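You operate a simulated robot arm through the tools that you are given. There is no shell and no other tool.

You are at the controls of a simulated robot arm. One attempt, no reset.

TASK
Make the green press safe and brush the sawdust off its slide bed.
Fine: latch to SAFE before you brush; run the slide to WEDGE to get at it and leave it there; orange bench brush back on its mark. What is to be rubbed or washed off counts as gone when no trace of it is left.

Only the result counts: the job must be done as asked and must still hold three seconds after the hand-in. Knocking over, shifting, dropping, spilling or breaking anything else fails it.

THE ROBOT
A 6-joint arm with a fingered hand, fixed in place. Base frame: the origin is on the floor under the middle of its stand, x ahead of it, y to its left, z up. Lengths are in cm, angles in rad, forces in N, time in s.
With the tool pointing down near the work surface it reaches from about 18 to 90 cm from the base axis. Its first joint turns from -2.897 to 2.897 rad. Payload 5 kg.
The tool frame sits at the grasp point between the pads (the TCP): z along the fingers, y along the line on which they close. The tips reach 3.7 cm beyond it. The gripper opens to 12.4 cm; its body begins 4.3 cm behind the TCP. The gripper is a hand of 3 fingers: y runs from the thumb to the fingers, the wrist lies at [-2.1, -12.5, -21.5] in the tool frame, and closing takes about 1.5 s.
Orientation is that of the tool frame in the base frame, as a unit quaternion [w, x, y, z]. With the fingers straight down and the wrist toward the robot, the tool's x, y and z point along [0, 1, 0], [1, 0, 0] and [0, 0, -1] of the base frame.

THE INTERFACE
- The arm moves only by the tool nudge_tool. Its argument "motion" is a list of rows, each a list of 6 numbers: the shift along the tool's x, y, z in cm, then the turn, a rotation vector about the tool's x, y, z in rad. In form: [[dx, dy, dz, ax, ay, az], ...]. A call has 1 to 20 rows; each row shifts and turns the commanded pose from where the row before left it, along the tool's axes as they then stand. "fingers" is the closure in counts, from 0 (fully open) to 255 (shut), set as the call begins (left out, the last holds). Each row takes 0.2 s and may step no farther than 5 cm and 0.15 rad from the row before; otherwise, or with a gripper value out of range, the whole call is refused. Where a pose cannot be reached the arm comes as near as it can. A force on the tool above 40 N (or 10 N above the force at the start of the call, whichever is more), or a blocked arm, ends the call early, and 0.2 s more pass. Each finger travels about 7.2 cm/s and halts on what it meets, pressing with about 32 N; the grip force reading is that of the motor and also rises with nothing between the fingers. The clock runs only during rows and for 0.2 s after the last one: add rows that do not move to give the fingers time. The reply holds the time, the measured pose of the TCP, the force on the tool along the base axes, the opening and the grip force, in the units named above and with some noise, with the torque about the TCP (base axes, N m) and any sound that the robot's microphone picked up, and new pictures: "views" is both (left out), scene, wrist or none.
- Cameras (640 x 400 px; columns grow to the right, rows downward): "scene" is fixed at [5.58, -50.69, 138.7]; the picture's right is [0.75, -0.66, 0.00], its down [-0.25, -0.28, -0.93] and it looks along [0.61, 0.70, -0.37] (base axes); focal length 364 px, centre (320, 200). "wrist" rides on the gripper at [7.2, -10.4, -15.4] in the tool frame; the picture's right is [-0.83, 0.26, -0.49], its down [-0.51, -0.72, 0.47] and it looks along [-0.23, 0.64, 0.73] (tool axes); focal length 243 px, centre (320, 200). There is no depth. A picture from a camera that has moved, and an enlarged one, comes with that camera's place and axes in the base frame and with its lens. The place of the scene camera against the robot may be out by one fixed shift of up to 1.2 cm in any direction.
- curl_fingers(index, middle, thumb_bend, thumb_turn): sets how far each is bent, from 0 (flat) to 100 (curled in); at 30 the hand is open as for a grip, at 70 the pads meet at the TCP. One left out holds its place. A second passes; each finger stops where it meets its share of the squeeze, and holds until it gets a number again. A gripper value or a shape takes the hand back. It gives what a move gives, with no picture; readings hold the bend of each and the force on the fingers (four entries, about 0 where the hand has none), thumb and palm. thumb_turn goes from beside the hand (0) to across from the fingers (100), as for a grip.
- preshape(shape): the hand has 3 fingers and takes this shape, open, in about a second: jaw (thumb against the fingers, like two jaws); tri (thumb and two fingers); tip (a fingertip pinch); poke (one finger out to press); point (the index stretched); flat (the hand flat); cup (the hand cupped); fist (a fist). The gripper value then closes the fingers along that shape, each until it touches; the sizes above hold for jaw. It gives what a move gives, with no picture.
- enlarge(camera, box): a new picture of the part [left, top, right, bottom] of that camera's present view, enlarged. No time passes.
- job_done(): hands the job in; it is judged then, once.

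Places have to be worked out from the pictures, the camera data and where the tool is seen. Open the gripper and draw the arm clear of the work before you hand the job in, unless the task says otherwise.

The tools are called after "Request:" as a command line: name --pt "numbers of a row" for each row, then --argument value for the rest, lists and objects as JSON in quotes. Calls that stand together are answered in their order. nudge_tool: Moves the arm, as the interface text tells. Its arguments: {"type":"object","properties":{"motion":{"type":"array"},"fingers":{"type":"number"},"views":{"type":"string","enum":["both","scene","wrist","none"]}},"required":["motion"]} The other tools are called the same way: preshape (shape) gives the hand a shape; curl_fingers (index, middle, thumb_bend, thumb_turn) moves the fingers one by one; enlarge (camera, box) takes an enlarged picture of a part of a camera's view; job_done () hands the job in.

At the start:

```text
clock: 0.0
tool_pos: [67.12, 32.2, 113.46]
tcp_rot: [0.0, 0.707, 0.707, 0.0]
contact_force: [-0.3, 0.3, 0.0]
ft_torque: [0.02, 0.01, 0.01]
gripper_width: 12.36
gripper_force: 0.1
shape: jaw
bend: [30.0, 30.0, 30.0, 98.0]
finger forces: [0.0, 0.1, 0.1, 0.0, 0.1, 0.0]
```

scene: 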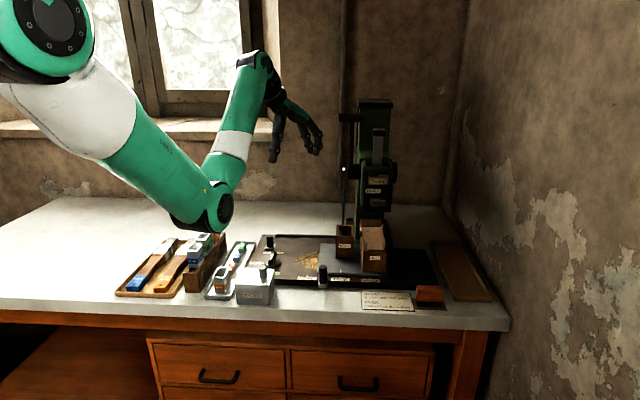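
wrist: 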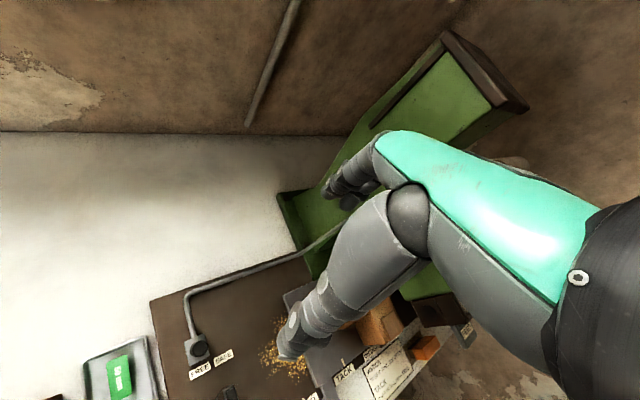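

I'll start by looking closely at the scene: the press, the labels and the tools on the bench.

Request:
enlarge --camera "scene" --box '[230, 210, 450, 320]'

Request:
enlarge --camera "scene" --box '[100, 220, 280, 320]'

Request:
enlarge --camera "scene" --box '[320, 90, 440, 240]'

Request:
enlarge --camera "scene" --box '[350, 270, 510, 330]'

Request:
enlarge --camera "wrist" --box '[60, 260, 480, 400]'

```text
2.91 times, centred on (340, 265) of scene
camera zoom: at [5.58, -50.69, 138.7], right [0.75, -0.66, 0.0], down [-0.25, -0.28, -0.93], along [0.61, 0.7, -0.37], focal length 1060 px, centre (262, 11)
```

zoom: 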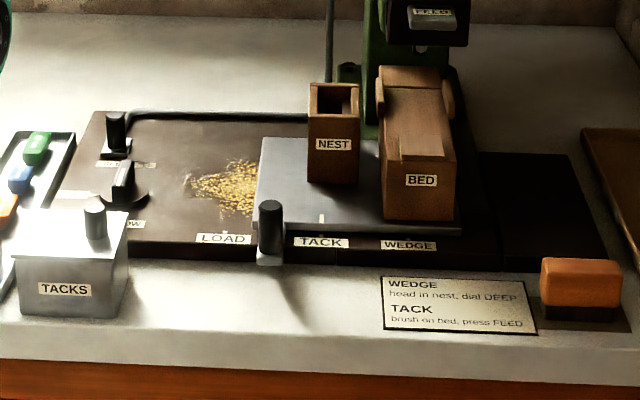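

```text
3.56 times, centred on (190, 270) of scene
camera zoom: at [5.58, -50.69, 138.7], right [0.75, -0.66, 0.0], down [-0.25, -0.28, -0.93], along [0.61, 0.7, -0.37], focal length 1296 px, centre (782, -49)
```

zoom: 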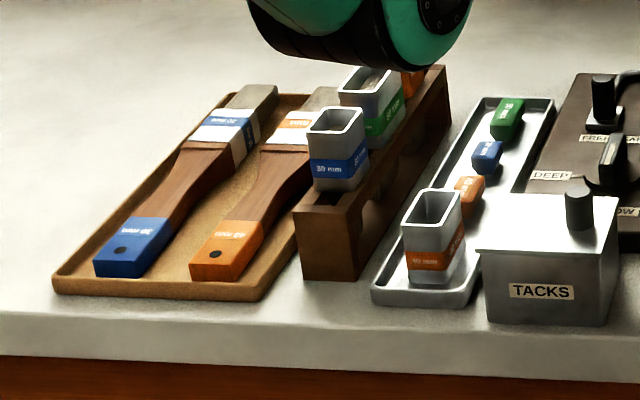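

```text
2.67 times, centred on (380, 165) of scene
camera zoom: at [5.58, -50.69, 138.7], right [0.75, -0.66, 0.0], down [-0.25, -0.28, -0.93], along [0.61, 0.7, -0.37], focal length 972 px, centre (160, 293)
```

zoom: 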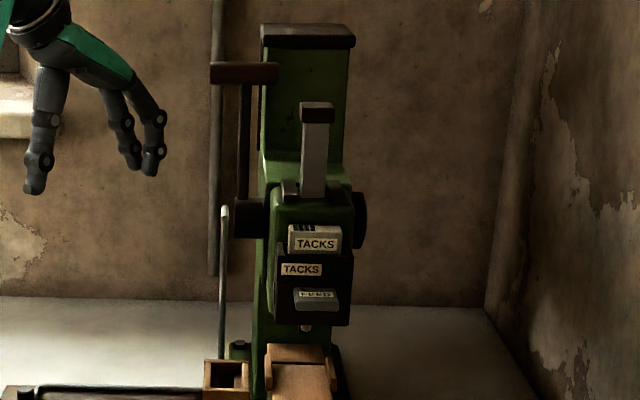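

```text
4.00 times, centred on (430, 300) of scene
camera zoom: at [5.58, -50.69, 138.7], right [0.75, -0.66, 0.0], down [-0.25, -0.28, -0.93], along [0.61, 0.7, -0.37], focal length 1458 px, centre (-120, -200)
```

zoom: 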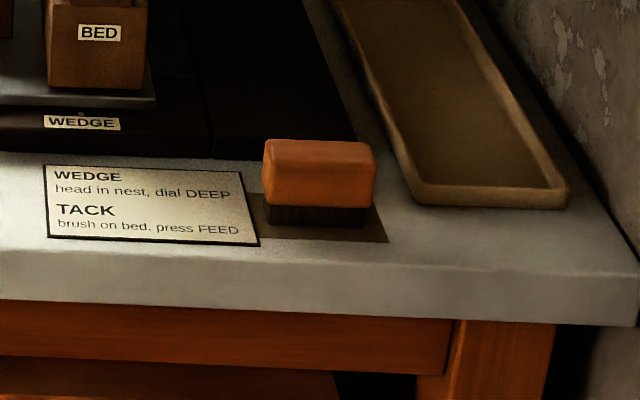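

```text
1.52 times, centred on (270, 330) of wrist
camera zoom: at [56.69, 39.42, 128.62], right [0.26, -0.83, 0.49], down [-0.72, -0.51, -0.47], along [0.64, -0.23, -0.73], focal length 370 px, centre (396, 2)
```

zoom: 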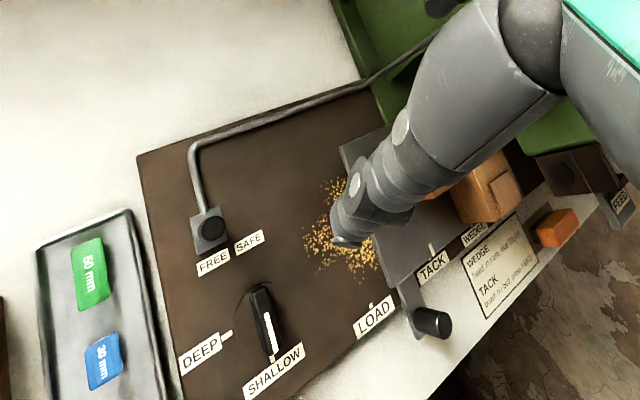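

The latch stands at FREE, the slide pointer looks to be at TACK, and the orange brush sits front right. The bench is turned about 45° from the robot, so I'll turn the hand to match it and get a closer wrist view of the slide bed.

Request:
nudge_tool --pt "-3 -2.5 1.1 0 0 0" --pt "-3 -2.5 1.1 0 0 0" --pt "-3 -2.5 1.1 0 0 0" --pt "-3 -2.5 1.1 0 0 0" --pt "-3 -2.5 1.1 0 0 0" --pt "-3 -2.5 1.1 0 0 0" --pt "-3 -2.5 1.1 0 0 0" --pt "0 0 0 0 0 -0.135" --pt "0 0 0 0 0 -0.135" --pt "0 0 0 0 0 -0.135" --pt "0 0 0 0 0 -0.135" --pt "0 0 0 0 0 -0.135" --pt "0 0 0 0 0 -0.135" --pt "0 0 0 0 0 0"

```text
clock: 3.0
tool_pos: [49.67, 11.29, 105.66]
tcp_rot: [0.0, 0.37, 0.929, -0.001]
contact_force: [-0.3, 0.2, 0.2]
ft_torque: [-0.02, -0.01, -0.01]
gripper_width: 12.36
gripper_force: 0.1
shape: jaw
bend: [30.0, 30.0, 30.0, 98.0]
finger forces: [0.0, 0.0, 0.1, 0.0, 0.0, 0.1]
camera wrist: at [37.2, 8.62, 120.9], right [0.78, -0.38, 0.49], down [-0.13, -0.87, -0.47], along [0.61, 0.3, -0.73], focal length 243 px, centre (320, 200)
```

scene: 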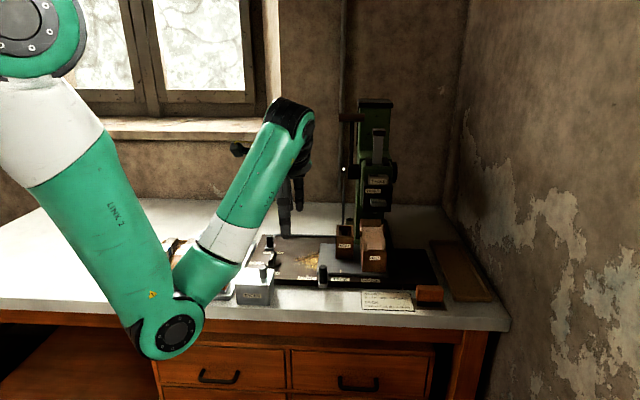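
wrist: 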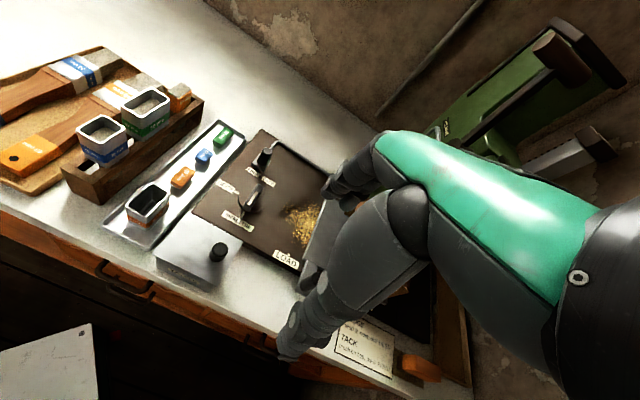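

I'll enlarge the wrist view to read the latch, the dial and the slide marks.

Request:
enlarge --camera "wrist" --box '[140, 110, 380, 290]'

Request:
enlarge --camera "wrist" --box '[270, 270, 480, 400]'

Request:
enlarge --camera "scene" --box '[240, 220, 420, 310]'

```text
2.22 times, centred on (260, 200) of wrist
camera zoom: at [37.2, 8.62, 120.9], right [0.78, -0.38, 0.49], down [-0.13, -0.87, -0.47], along [0.61, 0.3, -0.73], focal length 539 px, centre (453, 200)
```

zoom: 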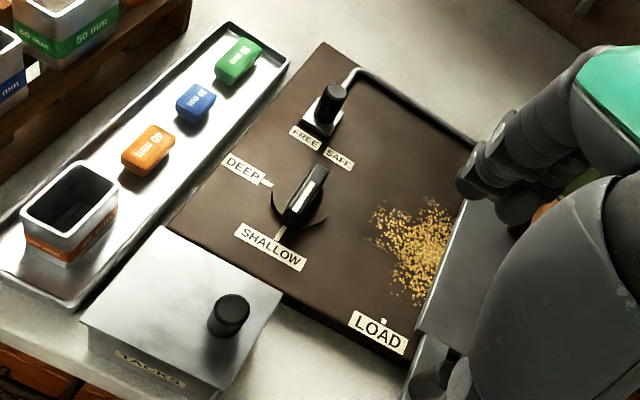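

```text
3.05 times, centred on (375, 335) of wrist
camera zoom: at [37.2, 8.62, 120.9], right [0.78, -0.38, 0.49], down [-0.13, -0.87, -0.47], along [0.61, 0.3, -0.73], focal length 739 px, centre (152, -211)
```

zoom: 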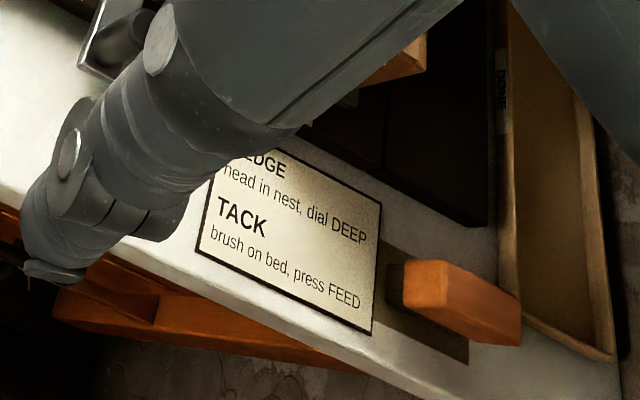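

```text
3.56 times, centred on (330, 265) of scene
camera zoom: at [5.58, -50.69, 138.7], right [0.75, -0.66, 0.0], down [-0.25, -0.28, -0.93], along [0.61, 0.7, -0.37], focal length 1296 px, centre (284, -31)
```

zoom: 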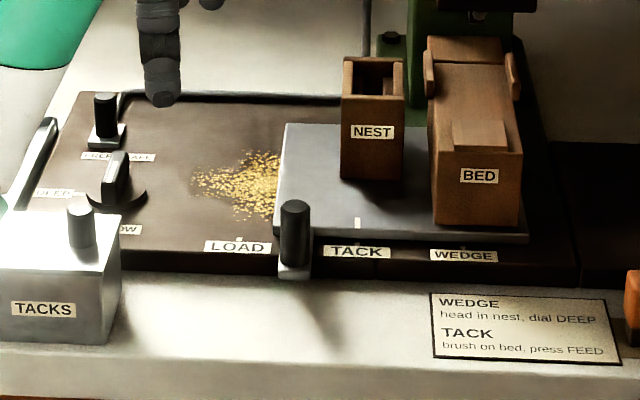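

Working from both wrist views, the bench is yawed 45° (u=(0.71,-0.71) runs right along the bench, v=(0.71,0.71) runs back). The latch knob is near (59,35), the slide handle near (58.6,10) and the brush near (74.6,-12.4). Next I'll try the poke shape up here in free air to see where the fingertip sits.

Request:
preshape --shape "poke"

Request:
nudge_tool --pt "0 0 0 0 0 0.0246" --pt "0 0 0 0 0 0"

```text
clock: 3.9
tool_pos: [49.68, 11.15, 105.5]
tcp_rot: [0.0, 0.371, 0.929, 0.0]
contact_force: [0.3, -0.1, 0.7]
ft_torque: [-0.01, -0.03, -0.03]
gripper_width: 0.0
gripper_force: 0.1
shape: poke
bend: [70.0, 70.0, 100.0, 100.0]
finger forces: [0.0, 0.1, 0.1, 0.1, 0.1, 0.1]
```

```text
clock: 4.5
tool_pos: [49.66, 11.18, 105.76]
tcp_rot: [0.0, 0.383, 0.924, 0.0]
contact_force: [-0.9, -0.5, 0.1]
ft_torque: [-0.01, 0.03, -0.02]
gripper_width: 0.0
gripper_force: 0.1
shape: poke
bend: [70.0, 70.0, 100.0, 100.0]
finger forces: [0.0, 0.0, 0.1, 0.0, 0.1, 0.1]
camera wrist: at [37.14, 8.96, 120.91], right [0.77, -0.4, 0.49], down [-0.15, -0.87, -0.47], along [0.62, 0.29, -0.73], focal length 243 px, centre (320, 200)
```

scene: 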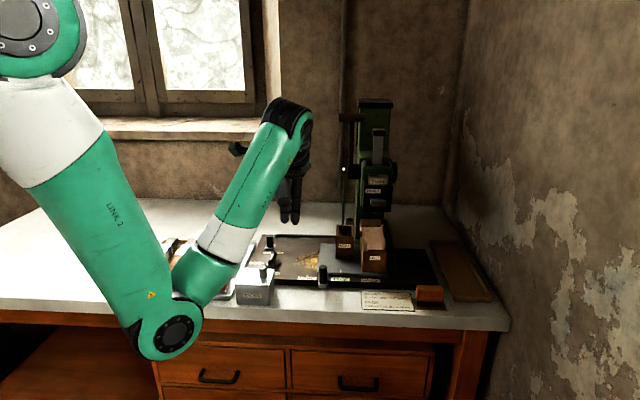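
wrist: 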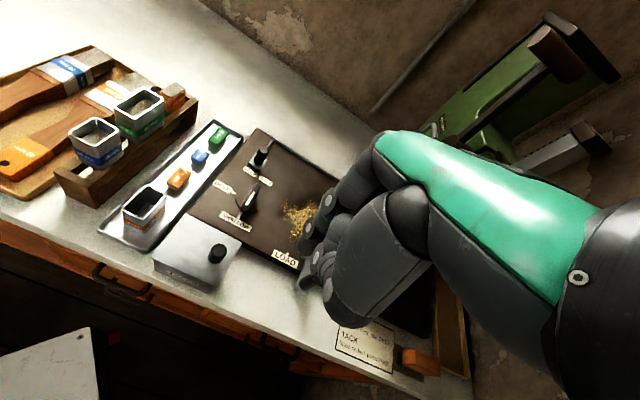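

Poke leaves both fingers pointing down with the thumb tucked in. I'll enlarge to see exactly where the tips are.

Request:
enlarge --camera "wrist" --box '[240, 140, 440, 340]'

Request:
enlarge --camera "scene" --box '[230, 140, 350, 240]'

```text
2.00 times, centred on (340, 240) of wrist
camera zoom: at [37.14, 8.96, 120.91], right [0.77, -0.4, 0.49], down [-0.15, -0.87, -0.47], along [0.62, 0.29, -0.73], focal length 485 px, centre (280, 120)
```

zoom: 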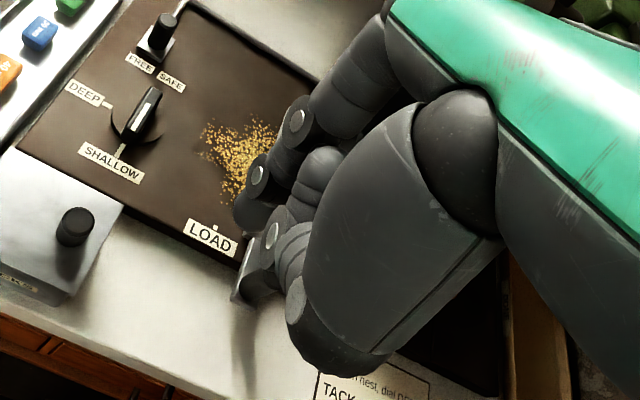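

```text
4.00 times, centred on (290, 190) of scene
camera zoom: at [5.58, -50.69, 138.7], right [0.75, -0.66, 0.0], down [-0.25, -0.28, -0.93], along [0.61, 0.7, -0.37], focal length 1458 px, centre (440, 240)
```

zoom: 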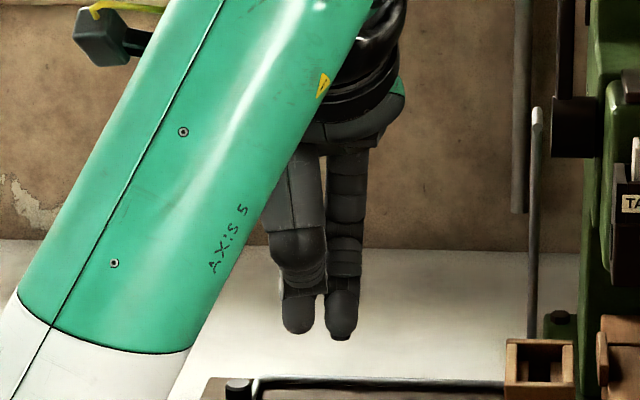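

The two fingers straddle the TCP in tool x, about ±2.4 cm, so I can push knobs sideways with the closed hand. I'll close the jaw and go above a spot just left of the latch knob, well clear of everything.

Request:
preshape --shape "jaw"

Request:
nudge_tool --pt "0 0 0 0 0 0" --pt "2.4 3.7 0.9 0 0 0" --pt "2.4 3.7 0.9 0 0 0" --pt "2.4 3.7 0.9 0 0 0" --pt "2.4 3.7 0.9 0 0 0" --pt "2.4 3.7 0.9 0 0 0" --pt "2.4 3.7 0.9 0 0 0" --pt "0 0 0 0 0 0" --pt "0 0 0 0 0 0" --fingers 255

```text
clock: 5.4
tool_pos: [49.66, 11.3, 105.62]
tcp_rot: [0.0, 0.383, 0.924, 0.0]
contact_force: [0.6, 0.6, 0.5]
ft_torque: [-0.01, 0.01, -0.01]
gripper_width: 12.4
gripper_force: 0.0
shape: jaw
bend: [30.0, 30.0, 30.0, 98.0]
finger forces: [0.1, 0.0, 0.0, 0.0, 0.0, 0.1]
```

```text
clock: 7.4
tool_pos: [55.18, 37.35, 100.14]
tcp_rot: [0.0, 0.383, 0.924, 0.0]
contact_force: [0.1, 0.0, 0.6]
ft_torque: [0.0, -0.02, -0.01]
gripper_width: 0.0
gripper_force: 32.2
shape: jaw
bend: [70.0, 70.0, 57.0, 100.0]
finger forces: [0.1, 0.1, 0.0, 0.0, 0.1, 0.0]
camera wrist: at [42.71, 34.93, 115.42], right [0.77, -0.4, 0.49], down [-0.15, -0.87, -0.47], along [0.62, 0.29, -0.73], focal length 243 px, centre (320, 200)
```

scene: 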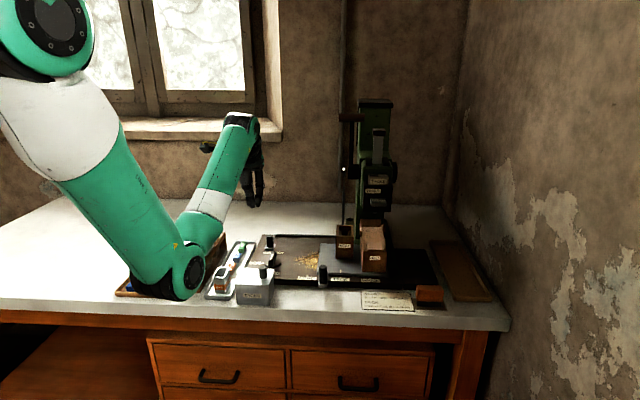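
wrist: 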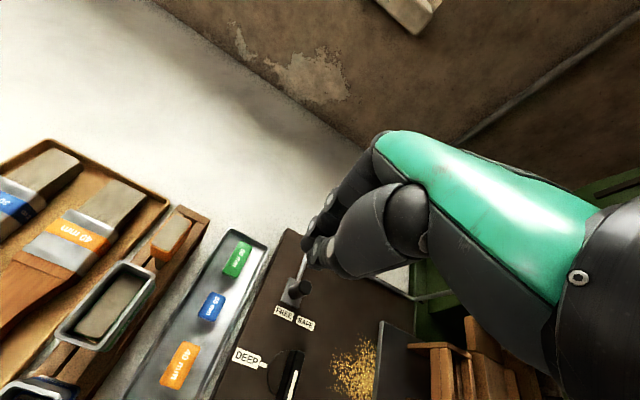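

Request:
enlarge --camera "wrist" --box '[220, 180, 420, 400]'

Request:
enlarge --camera "scene" --box '[200, 110, 340, 290]'

```text
1.82 times, centred on (320, 290) of wrist
camera zoom: at [42.71, 34.93, 115.42], right [0.77, -0.4, 0.49], down [-0.15, -0.87, -0.47], along [0.62, 0.29, -0.73], focal length 441 px, centre (320, 36)
```

zoom: 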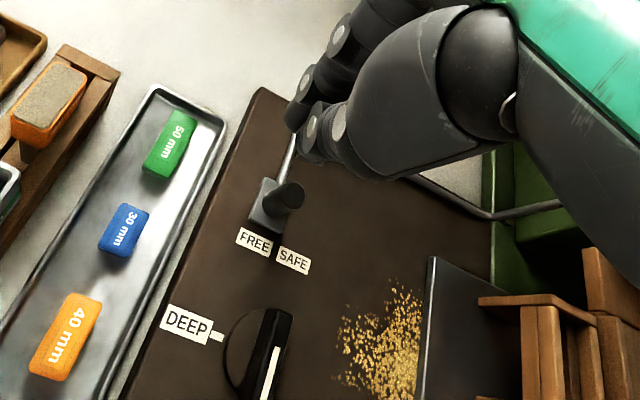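

```text
2.22 times, centred on (270, 200) of scene
camera zoom: at [5.58, -50.69, 138.7], right [0.75, -0.66, 0.0], down [-0.25, -0.28, -0.93], along [0.61, 0.7, -0.37], focal length 810 px, centre (431, 200)
```

zoom: 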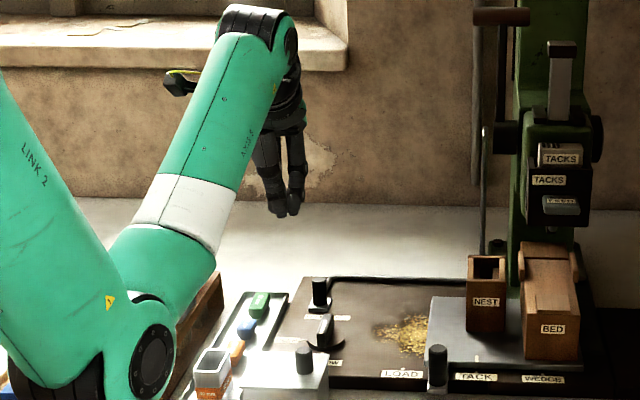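

The latch knob is confirmed at U≈16.9, V≈66.5 in bench coordinates, with its SAFE label about 3.5 cm further right. I'll lower the closed fingertips to z≈84 on the knob's left side, above the tray pieces.

Request:
nudge_tool --pt "0.3 0 3 0 0 0" --pt "0 0 3 0 0 0" --pt "0 0 3 0 0 0" --pt "0 0 2 0 0 0" --pt "0 0 1.3 0 0 0" --pt "0 0 0 0 0 0"

```text
clock: 8.8
tool_pos: [55.01, 37.38, 87.93]
tcp_rot: [0.001, 0.382, 0.924, 0.0]
contact_force: [0.8, -0.7, 0.3]
ft_torque: [0.02, 0.0, -0.01]
gripper_width: 0.0
gripper_force: 31.6
shape: jaw
bend: [70.0, 70.0, 57.0, 100.0]
finger forces: [0.1, 0.0, 0.1, 0.0, 0.0, 0.0]
camera wrist: at [42.54, 35.08, 103.15], right [0.77, -0.4, 0.49], down [-0.15, -0.87, -0.47], along [0.62, 0.29, -0.73], focal length 243 px, centre (320, 200)
```

scene: 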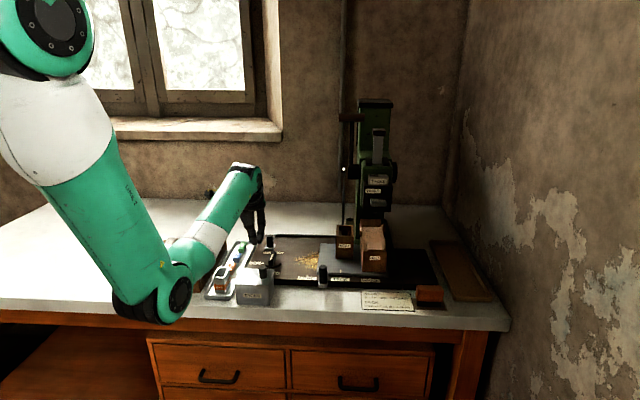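
wrist: 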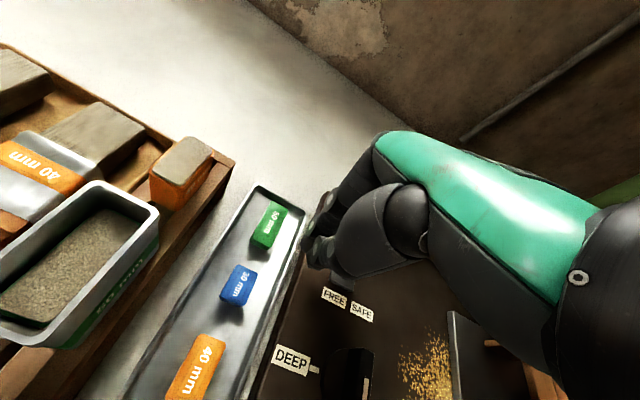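

The descent met no contact. I'll zoom in to check where the fingertips sit against the knob, and whether the forearm clears the tube stand.

Request:
enlarge --camera "scene" --box '[160, 170, 320, 310]'

Request:
enlarge --camera "wrist" --box '[240, 160, 440, 340]'

```text
2.86 times, centred on (240, 240) of scene
camera zoom: at [5.58, -50.69, 138.7], right [0.75, -0.66, 0.0], down [-0.25, -0.28, -0.93], along [0.61, 0.7, -0.37], focal length 1041 px, centre (549, 86)
```

zoom: 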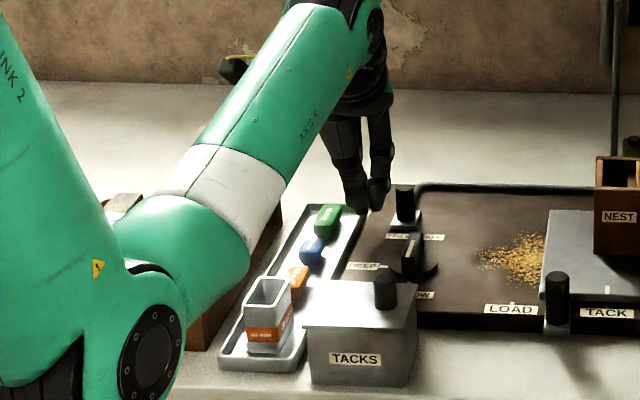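

```text
2.22 times, centred on (340, 250) of wrist
camera zoom: at [42.54, 35.08, 103.15], right [0.77, -0.4, 0.49], down [-0.15, -0.87, -0.47], along [0.62, 0.29, -0.73], focal length 539 px, centre (276, 89)
```

zoom: 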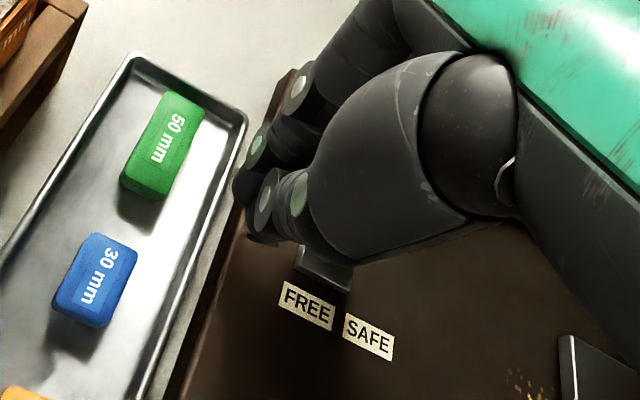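

The fingertips are level with the knob on its left with a small gap. Now I'll push right (tool −x) in small steps.

Request:
nudge_tool --pt "-0.5 0 0 0 0 0" --pt "-0.5 0 0 0 0 0" --pt "-0.5 0 0 0 0 0" --pt "-0.5 0 0 0 0 0" --pt "-0.5 0 0 0 0 0" --pt "-0.5 0 0 0 0 0" --pt "-0.5 0 0 0 0 0"

```text
clock: 10.4
tool_pos: [57.46, 34.71, 87.89]
tcp_rot: [0.001, 0.383, 0.924, 0.0]
contact_force: [-0.2, 0.5, -0.4]
ft_torque: [0.02, -0.03, 0.0]
gripper_width: 0.0
gripper_force: 31.7
shape: jaw
bend: [70.0, 70.0, 57.0, 100.0]
finger forces: [0.1, 0.1, 0.0, 0.0, 0.0, 0.1]
camera wrist: at [44.94, 32.52, 103.25], right [0.77, -0.4, 0.49], down [-0.15, -0.87, -0.47], along [0.62, 0.29, -0.73], focal length 243 px, centre (320, 200)
```

scene: 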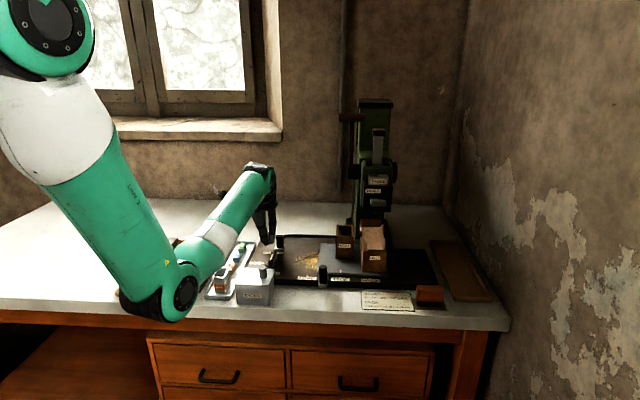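
wrist: 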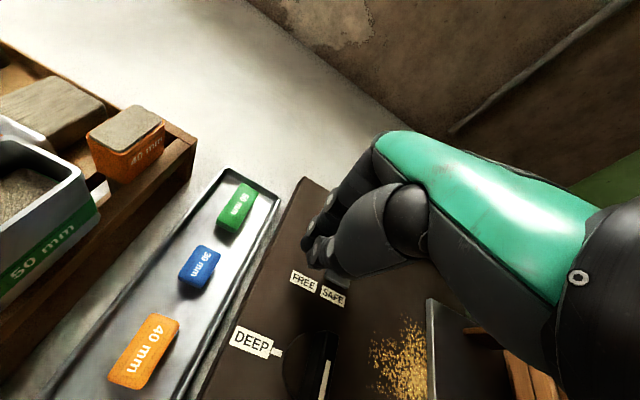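

Request:
enlarge --camera "wrist" --box '[260, 180, 420, 340]'

Request:
enlarge --camera "scene" --box '[230, 200, 320, 290]'

```text
2.50 times, centred on (340, 260) of wrist
camera zoom: at [44.94, 32.52, 103.25], right [0.77, -0.4, 0.49], down [-0.15, -0.87, -0.47], along [0.62, 0.29, -0.73], focal length 606 px, centre (270, 50)
```

zoom: 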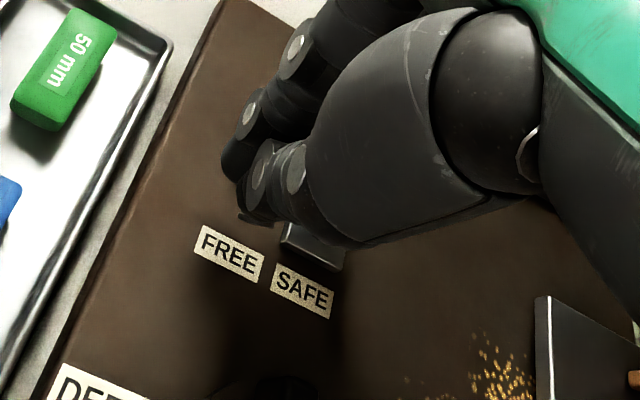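

```text
4.44 times, centred on (275, 245) of scene
camera zoom: at [5.58, -50.69, 138.7], right [0.75, -0.66, 0.0], down [-0.25, -0.28, -0.93], along [0.61, 0.7, -0.37], focal length 1620 px, centre (520, 0)
```

zoom: 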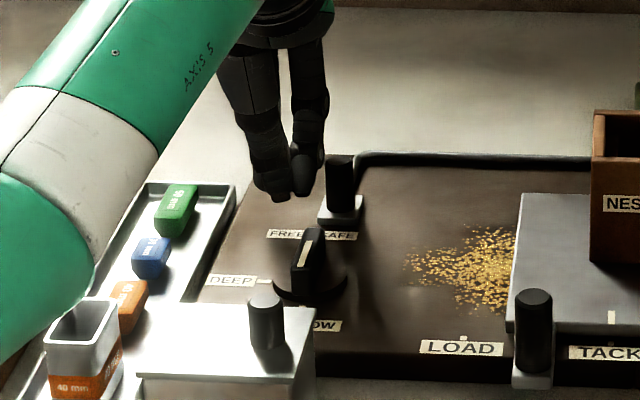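

The latch block is nearly at SAFE. I'll keep pushing in finer steps until it stops or lines up.

Request:
nudge_tool --pt "-0.2 0 0 0 0 0" --pt "-0.2 0 0 0 0 0" --pt "-0.2 0 0 0 0 0" --pt "-0.2 0 0 0 0 0" --pt "0 0 0 0 0 0"

Request:
enlarge --camera "scene" --box '[230, 200, 320, 290]'

Request:
enlarge --camera "wrist" --box '[260, 180, 420, 340]'

```text
clock: 11.6
tool_pos: [57.94, 34.32, 87.88]
tcp_rot: [-0.001, 0.382, 0.924, 0.0]
contact_force: [-6.2, 7.9, 0.1]
ft_torque: [0.15, 0.12, 0.16]
gripper_width: 0.0
gripper_force: 32.0
shape: jaw
bend: [70.0, 70.0, 57.0, 100.0]
finger forces: [0.0, 7.1, 0.1, 0.1, 0.0, 0.0]
camera wrist: at [45.47, 31.98, 103.27], right [0.77, -0.4, 0.49], down [-0.15, -0.87, -0.47], along [0.62, 0.29, -0.73], focal length 243 px, centre (320, 200)
```

scene: 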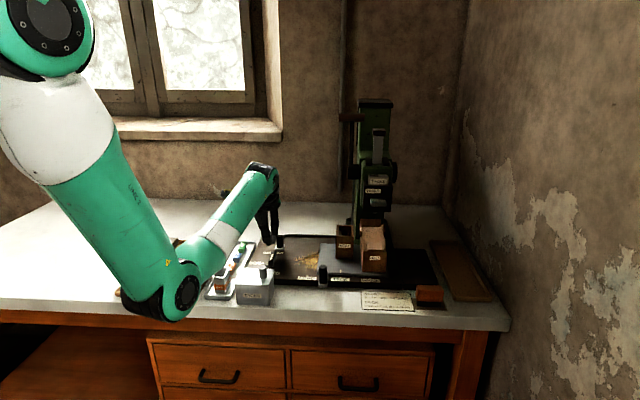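
wrist: 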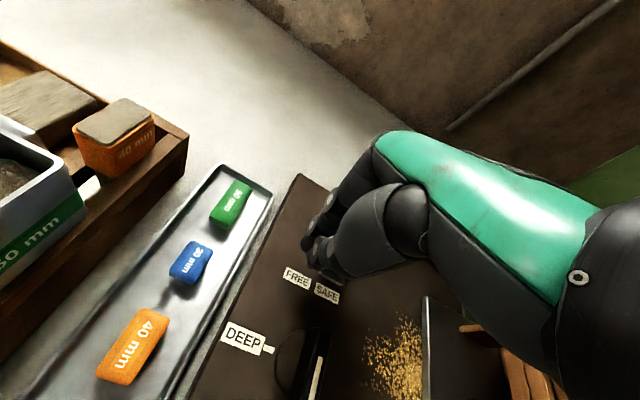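

```text
4.44 times, centred on (275, 245) of scene
camera zoom: at [5.58, -50.69, 138.7], right [0.75, -0.66, 0.0], down [-0.25, -0.28, -0.93], along [0.61, 0.7, -0.37], focal length 1620 px, centre (520, 0)
```

zoom: 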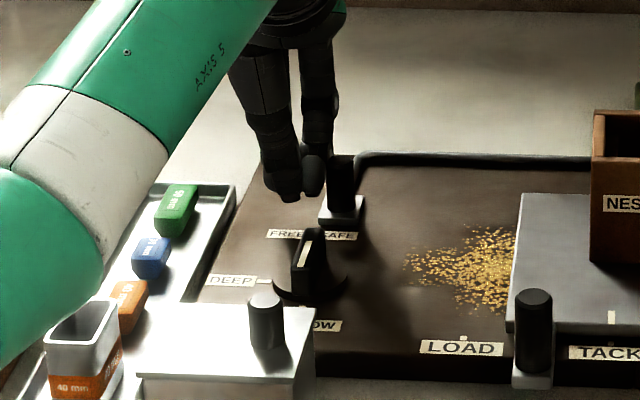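

```text
2.50 times, centred on (340, 260) of wrist
camera zoom: at [45.47, 31.98, 103.27], right [0.77, -0.4, 0.49], down [-0.15, -0.87, -0.47], along [0.62, 0.29, -0.73], focal length 606 px, centre (270, 50)
```

zoom: 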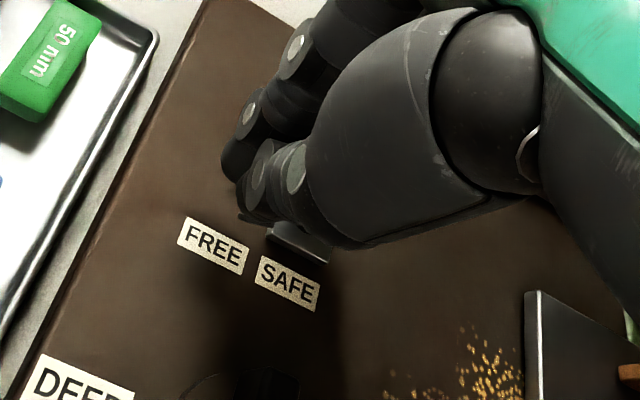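

There is now about 10 N of resistance while the knob sits right above SAFE, which suggests the end stop. I'll give one more small push to confirm.

Request:
nudge_tool --pt "-0.15 0 0 0 0 0" --pt "-0.15 0 0 0 0 0" --pt "0 0 0 0 0 0" --views "none"

Request:
enlarge --camera "scene" --box '[230, 200, 320, 290]'

```text
clock: 12.4
tool_pos: [58.14, 34.24, 88.02]
tcp_rot: [0.0, 0.382, 0.924, 0.0]
contact_force: [-16.6, 18.3, 3.0]
ft_torque: [0.33, 0.2, 0.37]
gripper_width: 0.01
gripper_force: 32.0
shape: jaw
bend: [70.0, 70.0, 57.0, 100.0]
finger forces: [0.1, 36.1, 0.0, 0.0, 0.0, 0.1]
```

```text
4.44 times, centred on (275, 245) of scene
camera zoom: at [5.58, -50.69, 138.7], right [0.75, -0.66, 0.0], down [-0.25, -0.28, -0.93], along [0.61, 0.7, -0.37], focal length 1620 px, centre (520, 0)
```

zoom: 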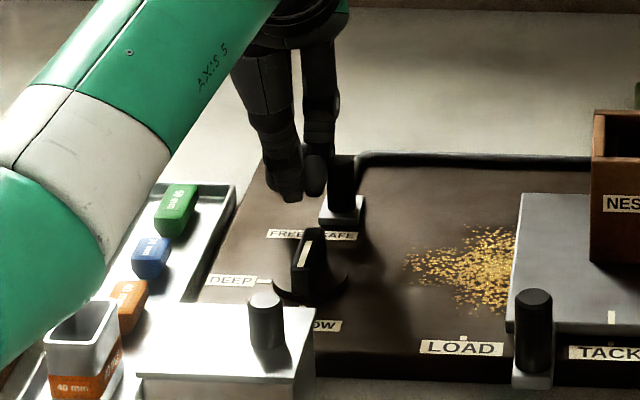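

Force rose to 25 N with no movement, so the latch is hard against its SAFE stop. I'll back off and lift to see it clearly.

Request:
nudge_tool --pt "0.6 0 0 0 0 0" --pt "1 0 0 0 0 0" --pt "0.5 0 -1 0 0 0" --pt "0 0 -3 0 0 0" --pt "0 0 -4 0 0 0" --pt "0 0 -4 0 0 0" --pt "0 0 0 0 0 0"

Request:
enlarge --camera "wrist" --box '[240, 200, 440, 400]'

```text
clock: 14.0
tool_pos: [56.71, 35.59, 99.88]
tcp_rot: [-0.001, 0.383, 0.924, 0.001]
contact_force: [-0.6, -0.1, 0.5]
ft_torque: [0.0, 0.02, -0.01]
gripper_width: 0.01
gripper_force: 31.5
shape: jaw
bend: [70.0, 70.0, 57.0, 100.0]
finger forces: [0.1, 0.0, 0.1, 0.1, 0.0, 0.1]
camera wrist: at [44.29, 33.29, 115.14], right [0.77, -0.4, 0.49], down [-0.15, -0.87, -0.47], along [0.62, 0.29, -0.73], focal length 243 px, centre (320, 200)
```

scene: 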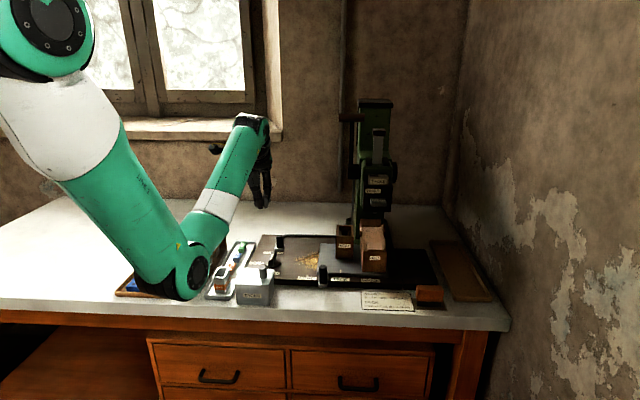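
wrist: 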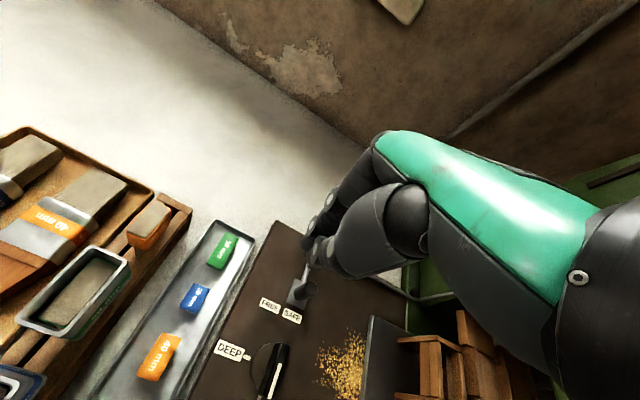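

```text
2.00 times, centred on (340, 300) of wrist
camera zoom: at [44.29, 33.29, 115.14], right [0.77, -0.4, 0.49], down [-0.15, -0.87, -0.47], along [0.62, 0.29, -0.73], focal length 485 px, centre (280, 0)
```

zoom: 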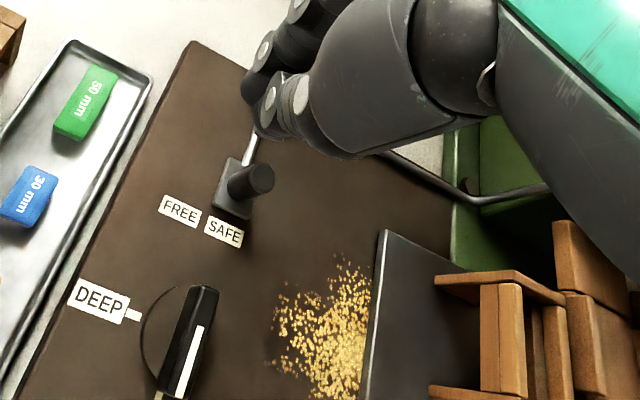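

The latch is clearly at SAFE now. Next I'll go above the bench just left of the slide handle and look.

Request:
nudge_tool --pt "-2.6 -3.54 0 0 0 0" --pt "-2.6 -3.54 0 0 0 0" --pt "-2.6 -3.54 0 0 0 0" --pt "-2.6 -3.54 0 0 0 0" --pt "-2.6 -3.54 0 0 0 0" --pt "0 0 0 0 0 0"

Request:
enlarge --camera "wrist" --box '[240, 200, 440, 400]'

Request:
enlarge --camera "scene" --box '[250, 210, 430, 310]'

```text
clock: 15.4
tool_pos: [53.33, 13.89, 100.14]
tcp_rot: [0.0, 0.383, 0.924, 0.0]
contact_force: [0.4, 0.0, 0.2]
ft_torque: [-0.02, 0.04, -0.02]
gripper_width: 0.0
gripper_force: 32.1
shape: jaw
bend: [70.0, 70.0, 57.0, 100.0]
finger forces: [0.0, 0.1, 0.0, 0.0, 0.0, 0.1]
camera wrist: at [40.76, 11.51, 115.35], right [0.77, -0.4, 0.49], down [-0.15, -0.87, -0.47], along [0.62, 0.29, -0.73], focal length 243 px, centre (320, 200)
```

scene: 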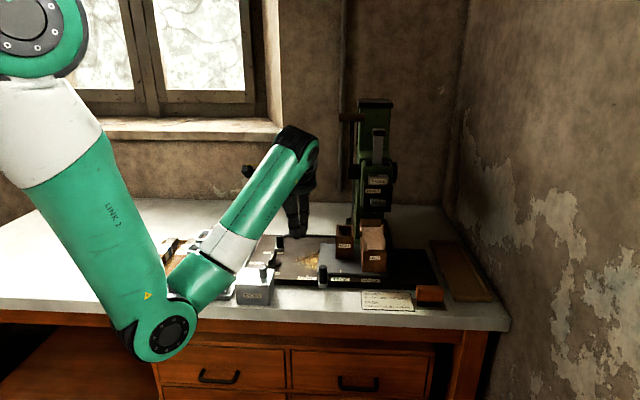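
wrist: 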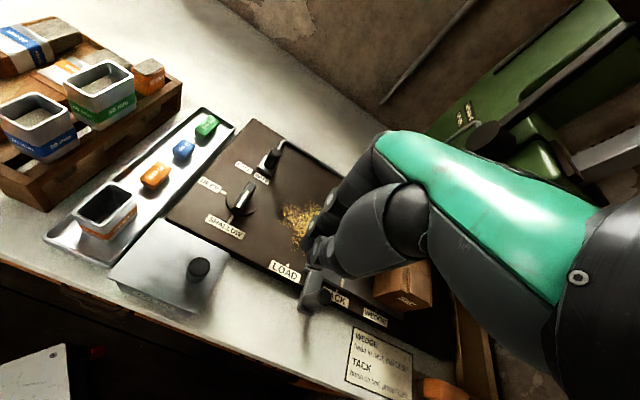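

```text
2.00 times, centred on (340, 300) of wrist
camera zoom: at [40.76, 11.51, 115.35], right [0.77, -0.4, 0.49], down [-0.15, -0.87, -0.47], along [0.62, 0.29, -0.73], focal length 485 px, centre (280, 0)
```

zoom: 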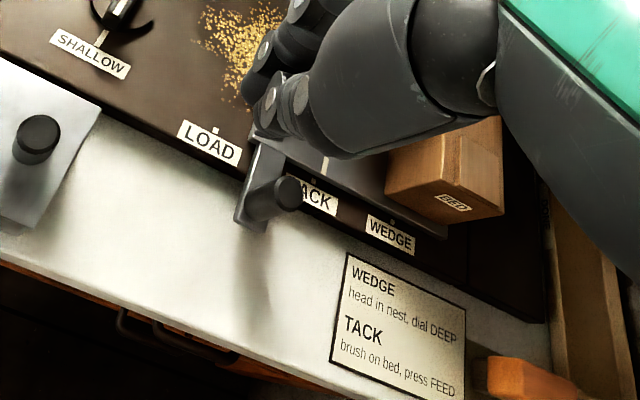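

```text
3.56 times, centred on (340, 260) of scene
camera zoom: at [5.58, -50.69, 138.7], right [0.75, -0.66, 0.0], down [-0.25, -0.28, -0.93], along [0.61, 0.7, -0.37], focal length 1296 px, centre (249, -13)
```

zoom: 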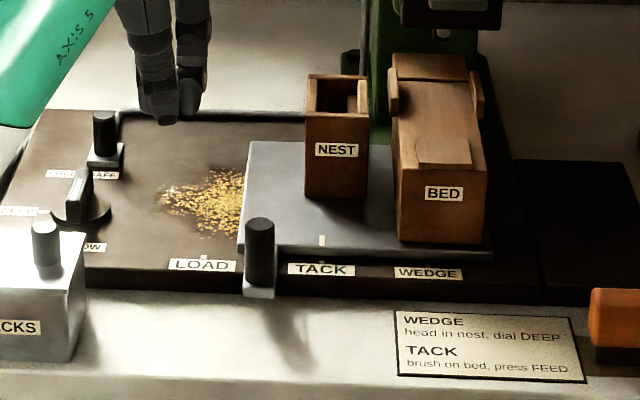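

Tick positions from this view: LOAD U≈30.1, slide tick ≈39.1 (at TACK), WEDGE ≈47.1, so the slide has to go about 8 cm right. I'll lower the tips to handle-knob height beside it.

Request:
nudge_tool --pt "0 0 3 0 0 0" --pt "0 0 3 0 0 0" --pt "0 0 3 0 0 0" --pt "0 0 2.5 0 0 0" --pt "0 0 1.2 0 0 0" --pt "0 0 0 0 0 0"

Request:
enlarge --camera "scene" --box '[250, 210, 430, 310]'

```text
clock: 16.8
tool_pos: [53.29, 13.87, 87.23]
tcp_rot: [0.0, 0.382, 0.924, 0.0]
contact_force: [0.2, 0.5, 0.5]
ft_torque: [-0.02, -0.03, 0.02]
gripper_width: 0.0
gripper_force: 31.4
shape: jaw
bend: [70.0, 70.0, 57.0, 100.0]
finger forces: [0.0, 0.0, 0.1, 0.0, 0.0, 0.0]
camera wrist: at [40.79, 11.5, 102.52], right [0.77, -0.4, 0.49], down [-0.15, -0.87, -0.47], along [0.62, 0.29, -0.73], focal length 243 px, centre (320, 200)
```

scene: 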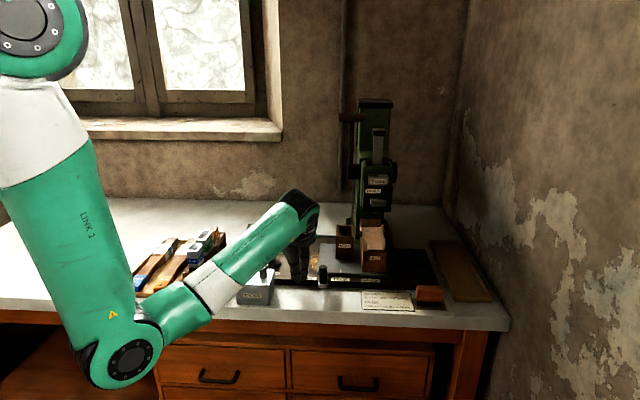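
wrist: 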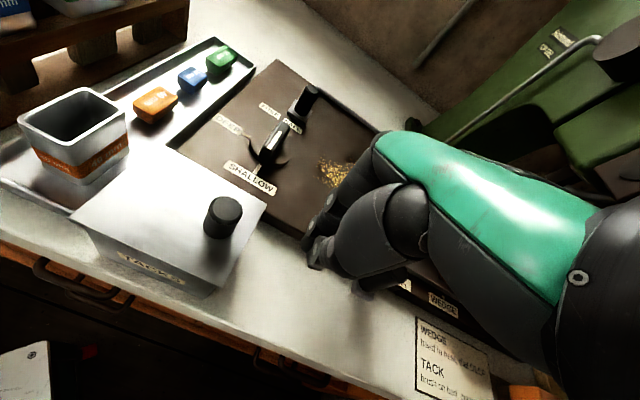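

```text
3.56 times, centred on (340, 260) of scene
camera zoom: at [5.58, -50.69, 138.7], right [0.75, -0.66, 0.0], down [-0.25, -0.28, -0.93], along [0.61, 0.7, -0.37], focal length 1296 px, centre (249, -13)
```

zoom: 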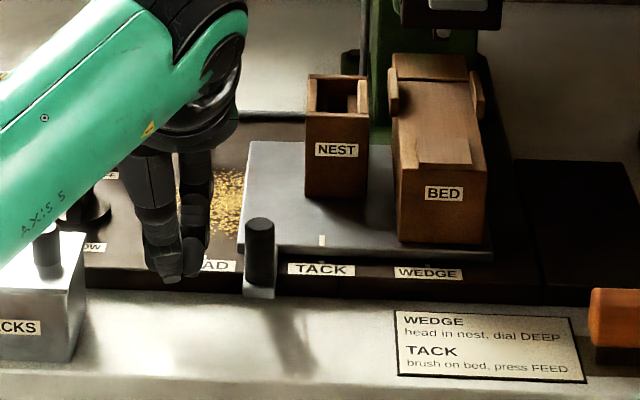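

The tips are at handle height with the knob about 3 cm to the right. Now I'll push the slide right slowly, stopping short of WEDGE to measure.

Request:
nudge_tool --pt "-0.5 0 0 0 0 0" --pt "-0.5 0 0 0 0 0" --pt "-0.5 0 0 0 0 0" --pt "-0.5 0 0 0 0 0" --pt "-0.4 0 0 0 0 0" --pt "-0.4 0 0 0 0 0" --pt "-0.4 0 0 0 0 0" --pt "-0.4 0 0 0 0 0" --pt "-0.4 0 0 0 0 0" --pt "-0.4 0 0 0 0 0" --pt "-0.4 0 0 0 0 0" --pt "-0.4 0 0 0 0 0"

Request:
enlarge --camera "scene" --box '[250, 210, 430, 310]'

```text
clock: 19.4
tool_pos: [56.96, 10.13, 87.33]
tcp_rot: [0.0, 0.383, 0.924, 0.0]
contact_force: [-0.4, -0.1, -0.6]
ft_torque: [0.01, -0.01, 0.01]
gripper_width: 0.0
gripper_force: 31.7
shape: jaw
bend: [70.0, 70.0, 57.0, 100.0]
finger forces: [0.1, 0.1, 0.1, 0.1, 0.0, 0.0]
camera wrist: at [44.51, 7.85, 102.54], right [0.77, -0.4, 0.49], down [-0.15, -0.87, -0.47], along [0.62, 0.29, -0.73], focal length 243 px, centre (320, 200)
```

scene: 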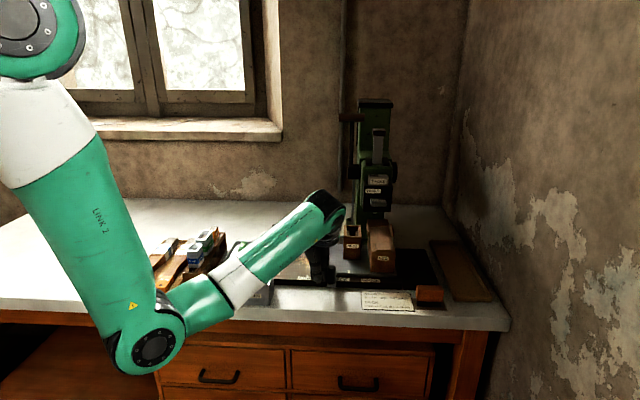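
wrist: 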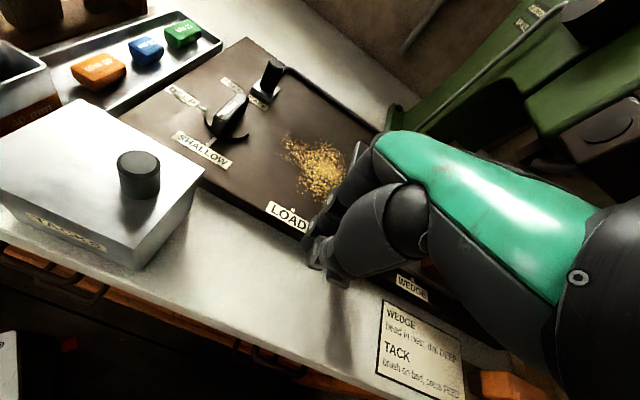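

```text
3.56 times, centred on (340, 260) of scene
camera zoom: at [5.58, -50.69, 138.7], right [0.75, -0.66, 0.0], down [-0.25, -0.28, -0.93], along [0.61, 0.7, -0.37], focal length 1296 px, centre (249, -13)
```

zoom: 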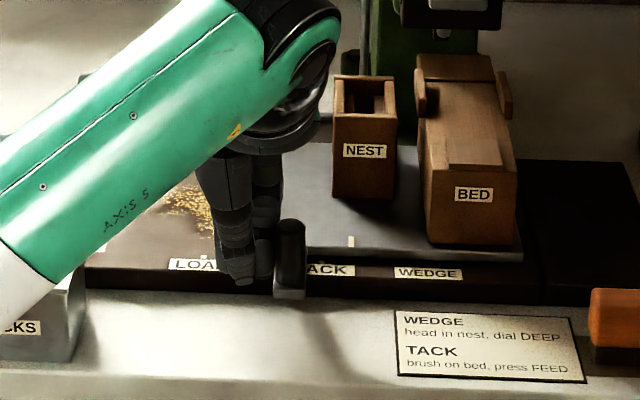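

The slide moves freely and has gone about 2.2 cm. I'll push on about 4.8 cm more and re-measure.

Request:
nudge_tool --pt "-0.4 0 0 0 0 0" --pt "-0.4 0 0 0 0 0" --pt "-0.4 0 0 0 0 0" --pt "-0.4 0 0 0 0 0" --pt "-0.4 0 0 0 0 0" --pt "-0.4 0 0 0 0 0" --pt "-0.4 0 0 0 0 0" --pt "-0.4 0 0 0 0 0" --pt "-0.4 0 0 0 0 0" --pt "-0.4 0 0 0 0 0" --pt "-0.4 0 0 0 0 0" --pt "-0.4 0 0 0 0 0"

Request:
enlarge --camera "scene" --box '[290, 210, 430, 310]'

```text
clock: 22.0
tool_pos: [60.35, 6.87, 87.42]
tcp_rot: [0.0, 0.382, 0.924, 0.0]
contact_force: [-0.2, -0.1, -0.1]
ft_torque: [0.02, 0.01, 0.02]
gripper_width: 0.0
gripper_force: 31.7
shape: jaw
bend: [70.0, 70.0, 57.0, 100.0]
finger forces: [0.0, 0.0, 0.0, 0.1, 0.0, 0.0]
camera wrist: at [47.98, 4.52, 102.58], right [0.77, -0.4, 0.49], down [-0.15, -0.87, -0.47], along [0.62, 0.29, -0.73], focal length 243 px, centre (320, 200)
```

scene: 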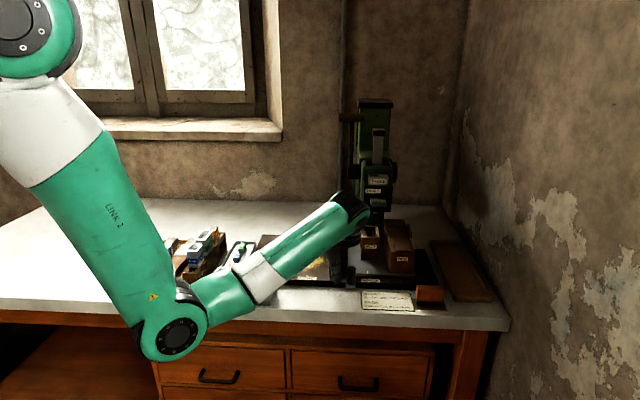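
wrist: 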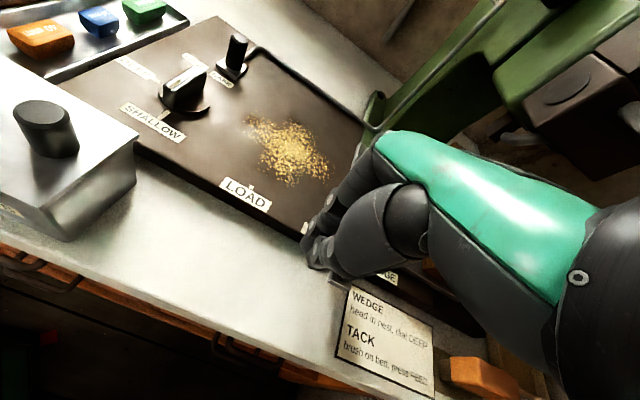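

```text
4.00 times, centred on (360, 260) of scene
camera zoom: at [5.58, -50.69, 138.7], right [0.75, -0.66, 0.0], down [-0.25, -0.28, -0.93], along [0.61, 0.7, -0.37], focal length 1458 px, centre (160, -40)
```

zoom: 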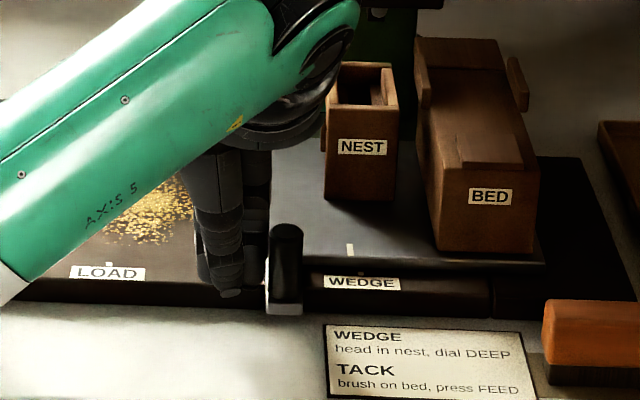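

The slide tick is now about 1 cm short of the WEDGE tick. I'll push on in small steps.

Request:
nudge_tool --pt "-0.2 0 0 0 0 0" --pt "-0.2 0 0 0 0 0" --pt "-0.2 0 0 0 0 0" --pt "-0.2 0 0 0 0 0" --pt "0 0 0 0 0 0" --views "none"

Request:
enlarge --camera "scene" --box '[310, 220, 410, 310]'

```text
clock: 23.2
tool_pos: [60.95, 6.11, 87.33]
tcp_rot: [0.0, 0.383, 0.924, 0.0]
contact_force: [0.0, -0.7, 0.2]
ft_torque: [-0.01, -0.01, -0.03]
gripper_width: 0.0
gripper_force: 32.2
shape: jaw
bend: [70.0, 70.0, 57.0, 100.0]
finger forces: [0.1, 0.0, 0.0, 0.0, 0.1, 0.1]
```

```text
4.44 times, centred on (360, 265) of scene
camera zoom: at [5.58, -50.69, 138.7], right [0.75, -0.66, 0.0], down [-0.25, -0.28, -0.93], along [0.61, 0.7, -0.37], focal length 1620 px, centre (142, -89)
```

zoom: 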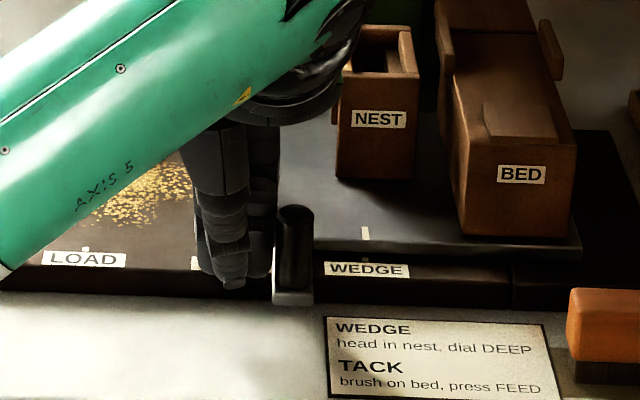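

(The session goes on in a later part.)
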